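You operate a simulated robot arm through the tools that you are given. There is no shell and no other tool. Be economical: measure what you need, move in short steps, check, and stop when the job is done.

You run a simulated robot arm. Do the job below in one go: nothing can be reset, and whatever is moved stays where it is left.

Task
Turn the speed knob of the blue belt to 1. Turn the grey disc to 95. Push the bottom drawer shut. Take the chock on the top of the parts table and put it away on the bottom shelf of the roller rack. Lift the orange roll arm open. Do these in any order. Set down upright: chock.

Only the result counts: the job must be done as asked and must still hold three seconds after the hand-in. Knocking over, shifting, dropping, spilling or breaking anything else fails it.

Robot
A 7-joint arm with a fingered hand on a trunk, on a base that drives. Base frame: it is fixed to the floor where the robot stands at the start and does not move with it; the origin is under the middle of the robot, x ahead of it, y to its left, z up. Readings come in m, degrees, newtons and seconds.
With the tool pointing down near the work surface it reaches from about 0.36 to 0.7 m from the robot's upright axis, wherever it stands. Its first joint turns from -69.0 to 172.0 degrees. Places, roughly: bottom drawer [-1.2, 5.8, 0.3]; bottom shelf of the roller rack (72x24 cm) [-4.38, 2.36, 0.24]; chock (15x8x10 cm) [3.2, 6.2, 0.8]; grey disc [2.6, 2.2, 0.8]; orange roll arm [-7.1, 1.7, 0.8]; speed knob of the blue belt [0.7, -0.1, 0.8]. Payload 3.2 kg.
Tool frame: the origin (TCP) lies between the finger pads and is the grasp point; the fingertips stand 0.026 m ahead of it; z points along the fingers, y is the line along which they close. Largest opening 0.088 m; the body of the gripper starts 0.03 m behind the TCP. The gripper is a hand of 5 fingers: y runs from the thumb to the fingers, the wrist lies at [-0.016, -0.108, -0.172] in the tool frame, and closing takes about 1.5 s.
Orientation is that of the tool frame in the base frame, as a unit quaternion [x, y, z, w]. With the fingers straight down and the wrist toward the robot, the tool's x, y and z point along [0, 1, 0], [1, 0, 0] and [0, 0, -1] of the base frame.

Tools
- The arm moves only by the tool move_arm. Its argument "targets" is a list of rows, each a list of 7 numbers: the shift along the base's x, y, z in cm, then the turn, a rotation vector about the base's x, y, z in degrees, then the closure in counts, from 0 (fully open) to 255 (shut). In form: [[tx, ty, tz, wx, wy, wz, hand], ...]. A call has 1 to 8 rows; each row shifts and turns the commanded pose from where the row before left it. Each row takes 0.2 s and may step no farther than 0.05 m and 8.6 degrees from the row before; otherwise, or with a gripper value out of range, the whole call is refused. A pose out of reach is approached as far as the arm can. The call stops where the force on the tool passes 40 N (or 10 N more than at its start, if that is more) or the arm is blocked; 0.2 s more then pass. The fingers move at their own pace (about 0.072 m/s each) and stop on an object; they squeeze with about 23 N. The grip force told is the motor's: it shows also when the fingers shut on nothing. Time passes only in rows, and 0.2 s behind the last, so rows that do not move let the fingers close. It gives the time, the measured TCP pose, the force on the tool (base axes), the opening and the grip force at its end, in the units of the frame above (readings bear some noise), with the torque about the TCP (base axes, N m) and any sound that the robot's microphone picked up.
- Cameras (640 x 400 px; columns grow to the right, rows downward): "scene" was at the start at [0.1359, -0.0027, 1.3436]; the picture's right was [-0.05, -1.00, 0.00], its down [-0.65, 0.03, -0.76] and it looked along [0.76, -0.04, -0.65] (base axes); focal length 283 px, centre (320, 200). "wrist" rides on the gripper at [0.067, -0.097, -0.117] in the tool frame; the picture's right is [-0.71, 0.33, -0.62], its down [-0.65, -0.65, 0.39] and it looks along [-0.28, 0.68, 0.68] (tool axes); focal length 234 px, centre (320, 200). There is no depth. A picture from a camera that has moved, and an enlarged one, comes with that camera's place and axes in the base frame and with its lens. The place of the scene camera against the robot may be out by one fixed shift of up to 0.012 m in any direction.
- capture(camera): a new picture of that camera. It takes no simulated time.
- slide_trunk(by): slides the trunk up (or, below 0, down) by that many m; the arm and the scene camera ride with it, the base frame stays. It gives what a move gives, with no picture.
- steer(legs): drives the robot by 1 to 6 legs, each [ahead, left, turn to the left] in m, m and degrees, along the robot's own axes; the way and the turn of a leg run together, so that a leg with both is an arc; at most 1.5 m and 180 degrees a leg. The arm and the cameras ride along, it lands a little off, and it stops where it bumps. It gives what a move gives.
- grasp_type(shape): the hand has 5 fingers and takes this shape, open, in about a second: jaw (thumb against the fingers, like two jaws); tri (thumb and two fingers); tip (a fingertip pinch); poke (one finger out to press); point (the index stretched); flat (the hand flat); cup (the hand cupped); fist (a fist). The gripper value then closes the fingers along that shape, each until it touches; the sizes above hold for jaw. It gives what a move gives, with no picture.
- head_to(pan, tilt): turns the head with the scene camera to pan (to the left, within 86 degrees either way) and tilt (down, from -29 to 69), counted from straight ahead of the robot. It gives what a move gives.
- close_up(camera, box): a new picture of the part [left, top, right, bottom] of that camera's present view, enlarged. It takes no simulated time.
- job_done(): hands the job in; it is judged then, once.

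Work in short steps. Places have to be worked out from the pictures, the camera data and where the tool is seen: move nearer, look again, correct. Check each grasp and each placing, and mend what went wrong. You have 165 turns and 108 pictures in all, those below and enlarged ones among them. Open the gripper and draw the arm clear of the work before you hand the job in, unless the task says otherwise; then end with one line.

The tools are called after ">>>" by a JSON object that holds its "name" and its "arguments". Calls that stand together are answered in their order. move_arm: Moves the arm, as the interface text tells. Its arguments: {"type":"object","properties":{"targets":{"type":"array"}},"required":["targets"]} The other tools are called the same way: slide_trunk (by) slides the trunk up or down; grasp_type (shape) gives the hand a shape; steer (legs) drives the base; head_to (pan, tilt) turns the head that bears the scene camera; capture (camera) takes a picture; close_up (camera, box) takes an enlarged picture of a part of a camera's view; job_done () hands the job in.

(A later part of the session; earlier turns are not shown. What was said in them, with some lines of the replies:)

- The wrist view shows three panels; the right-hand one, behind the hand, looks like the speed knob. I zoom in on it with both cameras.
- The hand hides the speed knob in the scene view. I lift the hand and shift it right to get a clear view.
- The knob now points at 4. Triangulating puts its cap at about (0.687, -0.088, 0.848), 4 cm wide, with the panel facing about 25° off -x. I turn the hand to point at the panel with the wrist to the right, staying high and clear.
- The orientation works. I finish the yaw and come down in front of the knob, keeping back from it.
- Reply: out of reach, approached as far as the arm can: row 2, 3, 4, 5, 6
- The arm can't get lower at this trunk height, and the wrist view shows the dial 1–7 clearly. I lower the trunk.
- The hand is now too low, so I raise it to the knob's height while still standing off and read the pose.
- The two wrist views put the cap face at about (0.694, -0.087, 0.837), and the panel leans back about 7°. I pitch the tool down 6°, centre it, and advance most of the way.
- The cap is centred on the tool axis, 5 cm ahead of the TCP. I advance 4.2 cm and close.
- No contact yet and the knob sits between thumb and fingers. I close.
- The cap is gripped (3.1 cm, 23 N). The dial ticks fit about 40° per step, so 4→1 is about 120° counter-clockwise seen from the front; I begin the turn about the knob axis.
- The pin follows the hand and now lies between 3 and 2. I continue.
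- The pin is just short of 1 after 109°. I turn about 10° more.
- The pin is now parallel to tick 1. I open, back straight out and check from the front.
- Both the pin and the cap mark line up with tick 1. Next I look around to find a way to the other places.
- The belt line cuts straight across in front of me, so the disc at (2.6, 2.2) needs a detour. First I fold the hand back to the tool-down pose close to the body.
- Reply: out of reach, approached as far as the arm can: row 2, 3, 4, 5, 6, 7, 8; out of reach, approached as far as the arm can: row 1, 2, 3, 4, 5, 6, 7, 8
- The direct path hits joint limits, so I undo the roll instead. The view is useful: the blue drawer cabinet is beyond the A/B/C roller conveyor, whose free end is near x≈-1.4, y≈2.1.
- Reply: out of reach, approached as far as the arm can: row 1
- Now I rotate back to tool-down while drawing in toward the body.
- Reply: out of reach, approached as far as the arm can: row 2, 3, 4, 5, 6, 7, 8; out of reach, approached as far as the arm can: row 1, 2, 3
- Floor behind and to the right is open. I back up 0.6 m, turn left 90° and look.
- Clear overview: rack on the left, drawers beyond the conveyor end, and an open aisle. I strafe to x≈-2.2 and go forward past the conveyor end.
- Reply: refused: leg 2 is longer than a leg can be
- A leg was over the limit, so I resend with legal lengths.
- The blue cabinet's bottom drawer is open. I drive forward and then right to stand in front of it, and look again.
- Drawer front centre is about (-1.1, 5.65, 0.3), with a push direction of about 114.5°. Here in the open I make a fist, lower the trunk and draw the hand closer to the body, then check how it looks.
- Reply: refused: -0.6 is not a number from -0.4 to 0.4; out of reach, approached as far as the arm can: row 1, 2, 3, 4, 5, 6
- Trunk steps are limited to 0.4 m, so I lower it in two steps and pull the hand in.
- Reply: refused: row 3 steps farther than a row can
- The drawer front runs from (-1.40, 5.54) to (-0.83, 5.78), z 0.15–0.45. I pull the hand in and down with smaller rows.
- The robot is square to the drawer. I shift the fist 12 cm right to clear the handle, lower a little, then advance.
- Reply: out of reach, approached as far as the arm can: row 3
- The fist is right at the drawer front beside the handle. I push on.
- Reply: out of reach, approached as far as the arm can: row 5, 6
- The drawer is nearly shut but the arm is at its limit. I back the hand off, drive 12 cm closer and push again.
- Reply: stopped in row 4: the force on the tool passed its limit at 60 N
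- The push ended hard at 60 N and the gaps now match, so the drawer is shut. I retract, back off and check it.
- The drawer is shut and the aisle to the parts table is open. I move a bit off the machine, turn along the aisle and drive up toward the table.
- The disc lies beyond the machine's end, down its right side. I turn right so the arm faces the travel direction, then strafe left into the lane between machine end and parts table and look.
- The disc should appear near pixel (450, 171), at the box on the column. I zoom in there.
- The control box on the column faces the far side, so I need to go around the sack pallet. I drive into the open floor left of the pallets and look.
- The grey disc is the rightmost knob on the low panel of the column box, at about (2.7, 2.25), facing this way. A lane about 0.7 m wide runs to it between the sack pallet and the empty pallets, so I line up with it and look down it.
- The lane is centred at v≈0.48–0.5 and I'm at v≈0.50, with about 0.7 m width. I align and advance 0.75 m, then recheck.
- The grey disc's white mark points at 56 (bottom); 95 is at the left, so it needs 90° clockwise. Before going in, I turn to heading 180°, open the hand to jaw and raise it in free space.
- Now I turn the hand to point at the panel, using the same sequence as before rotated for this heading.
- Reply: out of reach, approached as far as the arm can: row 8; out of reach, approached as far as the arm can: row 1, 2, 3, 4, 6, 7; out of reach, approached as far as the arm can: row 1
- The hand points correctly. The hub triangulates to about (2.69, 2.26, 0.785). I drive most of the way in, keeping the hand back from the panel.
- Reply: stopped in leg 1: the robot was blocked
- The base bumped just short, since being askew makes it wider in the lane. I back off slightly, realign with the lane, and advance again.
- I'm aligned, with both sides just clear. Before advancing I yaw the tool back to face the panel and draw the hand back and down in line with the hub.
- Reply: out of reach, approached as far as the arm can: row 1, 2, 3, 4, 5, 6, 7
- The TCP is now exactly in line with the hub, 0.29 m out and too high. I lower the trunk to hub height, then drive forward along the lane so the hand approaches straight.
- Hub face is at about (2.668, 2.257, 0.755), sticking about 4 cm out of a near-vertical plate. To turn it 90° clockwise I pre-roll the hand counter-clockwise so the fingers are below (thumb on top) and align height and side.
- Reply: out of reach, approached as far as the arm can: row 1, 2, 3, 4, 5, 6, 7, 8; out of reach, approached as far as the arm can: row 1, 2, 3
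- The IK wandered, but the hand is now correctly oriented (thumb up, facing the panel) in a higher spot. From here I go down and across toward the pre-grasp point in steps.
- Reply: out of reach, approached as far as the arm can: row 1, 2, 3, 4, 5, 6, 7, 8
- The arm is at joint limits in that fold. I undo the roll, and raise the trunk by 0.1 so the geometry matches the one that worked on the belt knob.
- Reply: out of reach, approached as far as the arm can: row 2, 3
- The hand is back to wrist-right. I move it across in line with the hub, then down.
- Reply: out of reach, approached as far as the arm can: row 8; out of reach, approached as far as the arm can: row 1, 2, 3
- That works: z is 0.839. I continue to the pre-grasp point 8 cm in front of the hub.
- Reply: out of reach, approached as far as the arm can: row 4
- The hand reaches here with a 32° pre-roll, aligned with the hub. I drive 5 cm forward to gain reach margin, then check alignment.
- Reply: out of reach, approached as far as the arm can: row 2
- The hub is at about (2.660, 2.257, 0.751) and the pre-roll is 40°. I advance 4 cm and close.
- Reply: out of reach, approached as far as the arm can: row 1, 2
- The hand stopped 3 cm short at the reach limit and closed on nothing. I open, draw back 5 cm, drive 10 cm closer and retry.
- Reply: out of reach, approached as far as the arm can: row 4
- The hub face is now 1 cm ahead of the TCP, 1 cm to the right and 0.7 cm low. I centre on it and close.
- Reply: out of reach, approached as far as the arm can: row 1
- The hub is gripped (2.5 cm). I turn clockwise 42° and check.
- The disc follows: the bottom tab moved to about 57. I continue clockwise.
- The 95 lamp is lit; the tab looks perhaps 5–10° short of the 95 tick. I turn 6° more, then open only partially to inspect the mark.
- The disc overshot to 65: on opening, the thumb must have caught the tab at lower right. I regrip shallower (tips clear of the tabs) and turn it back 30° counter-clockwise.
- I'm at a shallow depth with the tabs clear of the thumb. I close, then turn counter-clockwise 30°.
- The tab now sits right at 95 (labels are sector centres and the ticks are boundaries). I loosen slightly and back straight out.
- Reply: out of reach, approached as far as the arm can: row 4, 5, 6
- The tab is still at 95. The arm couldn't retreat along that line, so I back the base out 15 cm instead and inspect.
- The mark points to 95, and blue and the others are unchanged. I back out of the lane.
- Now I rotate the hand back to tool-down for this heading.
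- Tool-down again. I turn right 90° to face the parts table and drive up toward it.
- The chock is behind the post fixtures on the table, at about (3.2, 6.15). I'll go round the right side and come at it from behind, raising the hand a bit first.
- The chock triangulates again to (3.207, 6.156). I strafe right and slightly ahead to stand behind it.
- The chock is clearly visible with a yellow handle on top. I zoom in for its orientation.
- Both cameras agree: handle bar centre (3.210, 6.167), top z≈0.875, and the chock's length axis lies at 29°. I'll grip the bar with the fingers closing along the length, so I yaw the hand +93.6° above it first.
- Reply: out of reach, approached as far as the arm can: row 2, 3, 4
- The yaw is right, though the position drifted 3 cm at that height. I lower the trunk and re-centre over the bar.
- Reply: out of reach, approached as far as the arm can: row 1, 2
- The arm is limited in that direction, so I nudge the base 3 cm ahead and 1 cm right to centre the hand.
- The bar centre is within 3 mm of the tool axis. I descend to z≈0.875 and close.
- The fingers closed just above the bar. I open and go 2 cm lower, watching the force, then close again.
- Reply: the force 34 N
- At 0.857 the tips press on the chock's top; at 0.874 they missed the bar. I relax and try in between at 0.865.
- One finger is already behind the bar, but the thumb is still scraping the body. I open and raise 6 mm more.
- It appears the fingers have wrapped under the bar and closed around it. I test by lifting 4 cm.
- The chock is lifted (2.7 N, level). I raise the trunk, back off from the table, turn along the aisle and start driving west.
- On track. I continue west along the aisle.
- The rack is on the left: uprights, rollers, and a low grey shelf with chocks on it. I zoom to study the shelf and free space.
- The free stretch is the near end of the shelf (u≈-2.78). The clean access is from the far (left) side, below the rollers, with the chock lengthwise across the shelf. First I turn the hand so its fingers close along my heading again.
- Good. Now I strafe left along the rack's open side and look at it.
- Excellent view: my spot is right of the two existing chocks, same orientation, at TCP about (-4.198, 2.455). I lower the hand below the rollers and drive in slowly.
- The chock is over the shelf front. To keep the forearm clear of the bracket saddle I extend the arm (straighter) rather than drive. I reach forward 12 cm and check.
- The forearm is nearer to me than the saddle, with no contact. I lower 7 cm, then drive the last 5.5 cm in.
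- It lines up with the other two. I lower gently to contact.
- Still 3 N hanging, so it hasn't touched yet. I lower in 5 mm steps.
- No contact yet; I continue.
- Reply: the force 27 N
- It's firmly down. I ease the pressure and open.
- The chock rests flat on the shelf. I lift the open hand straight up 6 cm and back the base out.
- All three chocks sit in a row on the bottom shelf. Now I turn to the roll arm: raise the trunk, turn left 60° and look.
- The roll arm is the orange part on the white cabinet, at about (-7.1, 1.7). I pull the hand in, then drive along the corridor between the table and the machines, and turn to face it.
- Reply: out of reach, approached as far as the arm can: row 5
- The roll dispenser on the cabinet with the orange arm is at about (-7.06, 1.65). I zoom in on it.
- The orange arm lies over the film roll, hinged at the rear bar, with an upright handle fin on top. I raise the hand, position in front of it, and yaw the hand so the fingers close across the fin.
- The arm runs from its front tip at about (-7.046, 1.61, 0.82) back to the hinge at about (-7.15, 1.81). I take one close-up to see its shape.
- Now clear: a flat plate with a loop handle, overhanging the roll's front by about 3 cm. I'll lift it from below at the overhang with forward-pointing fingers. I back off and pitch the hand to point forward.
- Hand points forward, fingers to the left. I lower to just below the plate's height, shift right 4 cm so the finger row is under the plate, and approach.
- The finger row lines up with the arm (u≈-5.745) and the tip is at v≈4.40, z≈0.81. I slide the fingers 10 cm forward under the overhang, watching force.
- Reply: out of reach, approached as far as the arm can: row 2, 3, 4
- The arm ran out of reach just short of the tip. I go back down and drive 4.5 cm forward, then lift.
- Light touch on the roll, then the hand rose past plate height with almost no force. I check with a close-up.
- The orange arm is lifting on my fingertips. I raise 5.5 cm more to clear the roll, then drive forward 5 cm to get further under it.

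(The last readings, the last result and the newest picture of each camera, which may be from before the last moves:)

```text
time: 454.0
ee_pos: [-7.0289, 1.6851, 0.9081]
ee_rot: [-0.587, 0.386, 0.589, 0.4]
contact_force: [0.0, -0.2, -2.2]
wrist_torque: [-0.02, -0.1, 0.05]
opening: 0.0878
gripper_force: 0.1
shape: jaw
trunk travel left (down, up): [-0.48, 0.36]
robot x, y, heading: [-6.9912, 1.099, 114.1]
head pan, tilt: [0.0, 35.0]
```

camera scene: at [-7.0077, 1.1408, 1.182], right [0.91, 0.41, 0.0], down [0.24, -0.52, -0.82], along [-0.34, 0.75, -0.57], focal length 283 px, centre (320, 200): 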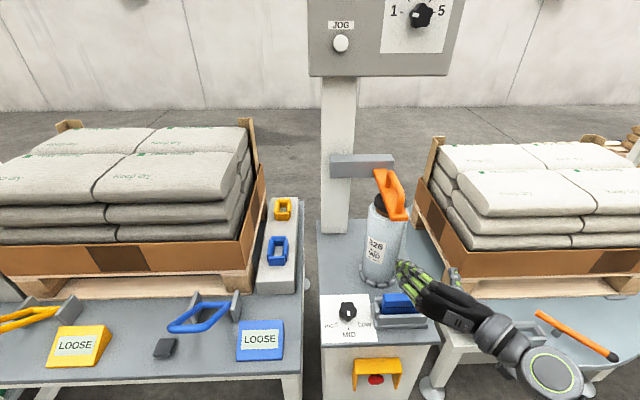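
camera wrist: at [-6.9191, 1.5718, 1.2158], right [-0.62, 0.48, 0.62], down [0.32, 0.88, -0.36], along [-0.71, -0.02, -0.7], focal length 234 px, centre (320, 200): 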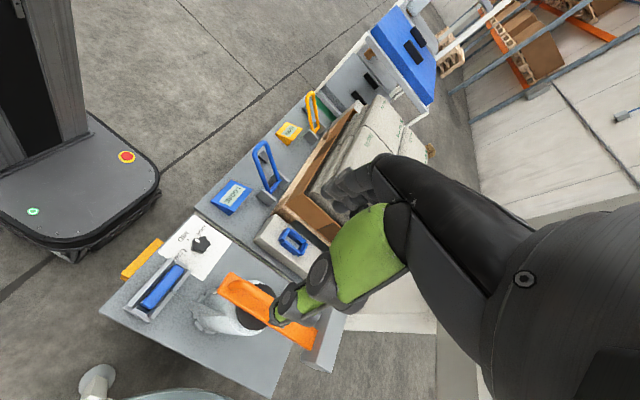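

The weight is on the fingers (about 2 N) and the arm is up about 45°. I continue up and forward along the arc.

>>> {"name": "move_arm", "arguments": {"targets": [[0, 0, 2, 0, 0, 0, 0], [0, 0, 2, 0, 0, 0, 0]]}}

>>> {"name": "steer", "arguments": {"legs": [[0.06, 0, 0]]}}

>>> {"name": "move_arm", "arguments": {"targets": [[-0.4, 0.9, 2, 0, 0, 0, 0], [-0.4, 0.9, 1.5, 0, 0, 0, 0]]}}

>>> {"name": "capture", "arguments": {"camera": "scene"}}

```text
time: 454.6
ee_pos: [-7.0294, 1.6873, 0.949]
ee_rot: [-0.586, 0.386, 0.589, 0.4]
contact_force: [0.2, -1.2, -0.4]
wrist_torque: [0.02, -0.04, 0.05]
opening: 0.0878
gripper_force: 0.2
shape: jaw
trunk travel left (down, up): [-0.48, 0.36]
robot x, y, heading: [-6.9935, 1.0933, 114.3]
head pan, tilt: [0.0, 35.0]
```

```text
time: 455.6
ee_pos: [-7.0523, 1.7422, 0.9485]
ee_rot: [-0.587, 0.386, 0.589, 0.4]
contact_force: [0.0, 0.5, 0.6]
wrist_torque: [0.01, -0.04, 0.02]
opening: 0.0879
gripper_force: 0.0
shape: jaw
trunk travel left (down, up): [-0.48, 0.36]
robot x, y, heading: [-7.016, 1.1531, 114.4]
head pan, tilt: [0.0, 35.0]
```

```text
time: 456.2
ee_pos: [-7.0593, 1.7599, 0.9851]
ee_rot: [-0.587, 0.386, 0.589, 0.4]
contact_force: [0.3, -0.4, -0.7]
wrist_torque: [-0.01, 0.01, 0.05]
opening: 0.0879
gripper_force: 0.0
shape: jaw
trunk travel left (down, up): [-0.48, 0.36]
robot x, y, heading: [-7.0186, 1.1511, 114.3]
head pan, tilt: [0.0, 35.0]
```

```text
2 pictures are left
camera scene: at [-7.0708, 1.2811, 1.1821], right [0.91, 0.41, 0.0], down [0.24, -0.52, -0.82], along [-0.34, 0.75, -0.57], focal length 283 px, centre (320, 200)
```

scene: 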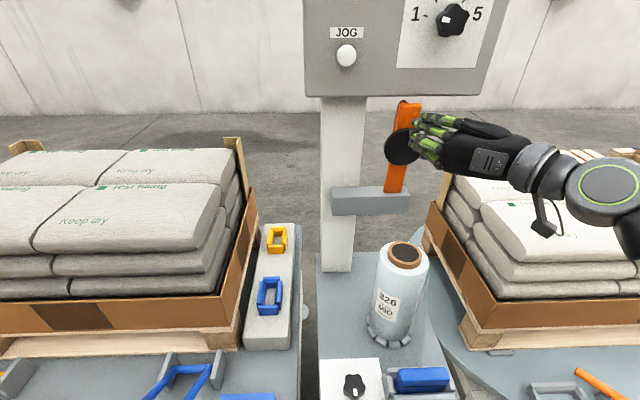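

The arm is nearly upright and the roll is undisturbed. I push forward in small steps until it meets its stop.

>>> {"name": "move_arm", "arguments": {"targets": [[-0.4, 0.9, 0.5, 0, 0, 0, 0], [-0.4, 0.9, 0.5, 0, 0, 0, 0], [-0.4, 0.9, 0.3, 0, 0, 0, 0], [-0.4, 0.9, 0.3, 0, 0, 0, 0], [-0.4, 0.9, 0, 0, 0, 0, 0]]}}

```text
time: 457.4
ee_pos: [-7.0808, 1.8033, 1.0]
ee_rot: [-0.587, 0.387, 0.588, 0.4]
contact_force: [0.3, -1.7, 0.0]
wrist_torque: [-0.02, -0.03, 0.08]
opening: 0.0881
gripper_force: 0.0
shape: jaw
trunk travel left (down, up): [-0.48, 0.36]
robot x, y, heading: [-7.014, 1.1535, 114.1]
head pan, tilt: [0.0, 35.0]
```

Only light resistance so far; I continue pushing.

>>> {"name": "move_arm", "arguments": {"targets": [[-0.4, 0.9, 0, 0, 0, 0, 0], [-0.4, 0.9, 0, 0, 0, 0, 0], [-0.4, 0.9, 0, 0, 0, 0, 0], [-0.4, 0.9, 0, 0, 0, 0, 0]]}}

```text
time: 457.9
ee_pos: [-7.0788, 1.8107, 1.0046]
ee_rot: [-0.586, 0.385, 0.591, 0.397]
contact_force: [18.7, -22.6, -3.3]
wrist_torque: [-0.32, -0.45, 1.53]
opening: 0.0878
gripper_force: 0.0
shape: jaw
trunk travel left (down, up): [-0.48, 0.36]
robot x, y, heading: [-7.0153, 1.152, 114.1]
head pan, tilt: [0.0, 35.0]
stopped in row 2: the force on the tool passed its limit at 44 N (the readings are from after the stop); the commanded pose is now the measured one
```

It reached a hard stop. I back straight out and check that the arm stays open.

>>> {"name": "steer", "arguments": {"legs": [[-0.3, 0, 0]]}}

>>> {"name": "close_up", "arguments": {"camera": "scene", "box": [260, 60, 500, 300]}}

```text
time: 459.9
ee_pos: [-6.9623, 1.5456, 1.0006]
ee_rot: [-0.588, 0.386, 0.589, 0.398]
contact_force: [0.6, -0.3, -1.0]
wrist_torque: [-0.01, -0.02, 0.01]
opening: 0.088
gripper_force: 0.0
shape: jaw
trunk travel left (down, up): [-0.48, 0.36]
robot x, y, heading: [-6.8926, 0.8805, 114.1]
head pan, tilt: [0.0, 35.0]
```

```text
1.67 times, centred on (380, 180) of scene
camera zoom: at [-6.9482, 1.0085, 1.1822], right [0.91, 0.41, 0.0], down [0.23, -0.52, -0.82], along [-0.34, 0.75, -0.57], focal length 472 px, centre (220, 233)
```

zoom: 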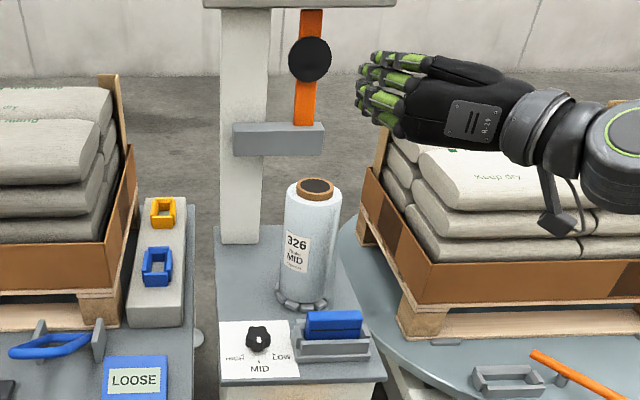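

The roll arm stands open on its own and the roll is in place. The hand is open and clear, and all five jobs are done, so I hand in.

>>> {"name": "job_done", "arguments": {}}

```text
The job is handed in.
```

All five jobs are done and handed in: the blue belt's speed knob is at 1, the grey disc is at 95, the bottom drawer is shut, the chock is upright on the bottom shelf of the roller rack, and the orange roll arm is open. On the way, the grey disc slipped past to 65 and I turned it back to 95. The robot's base also bumped once in the lane beside the sack pallet; I saw nothing out of place there afterwards.
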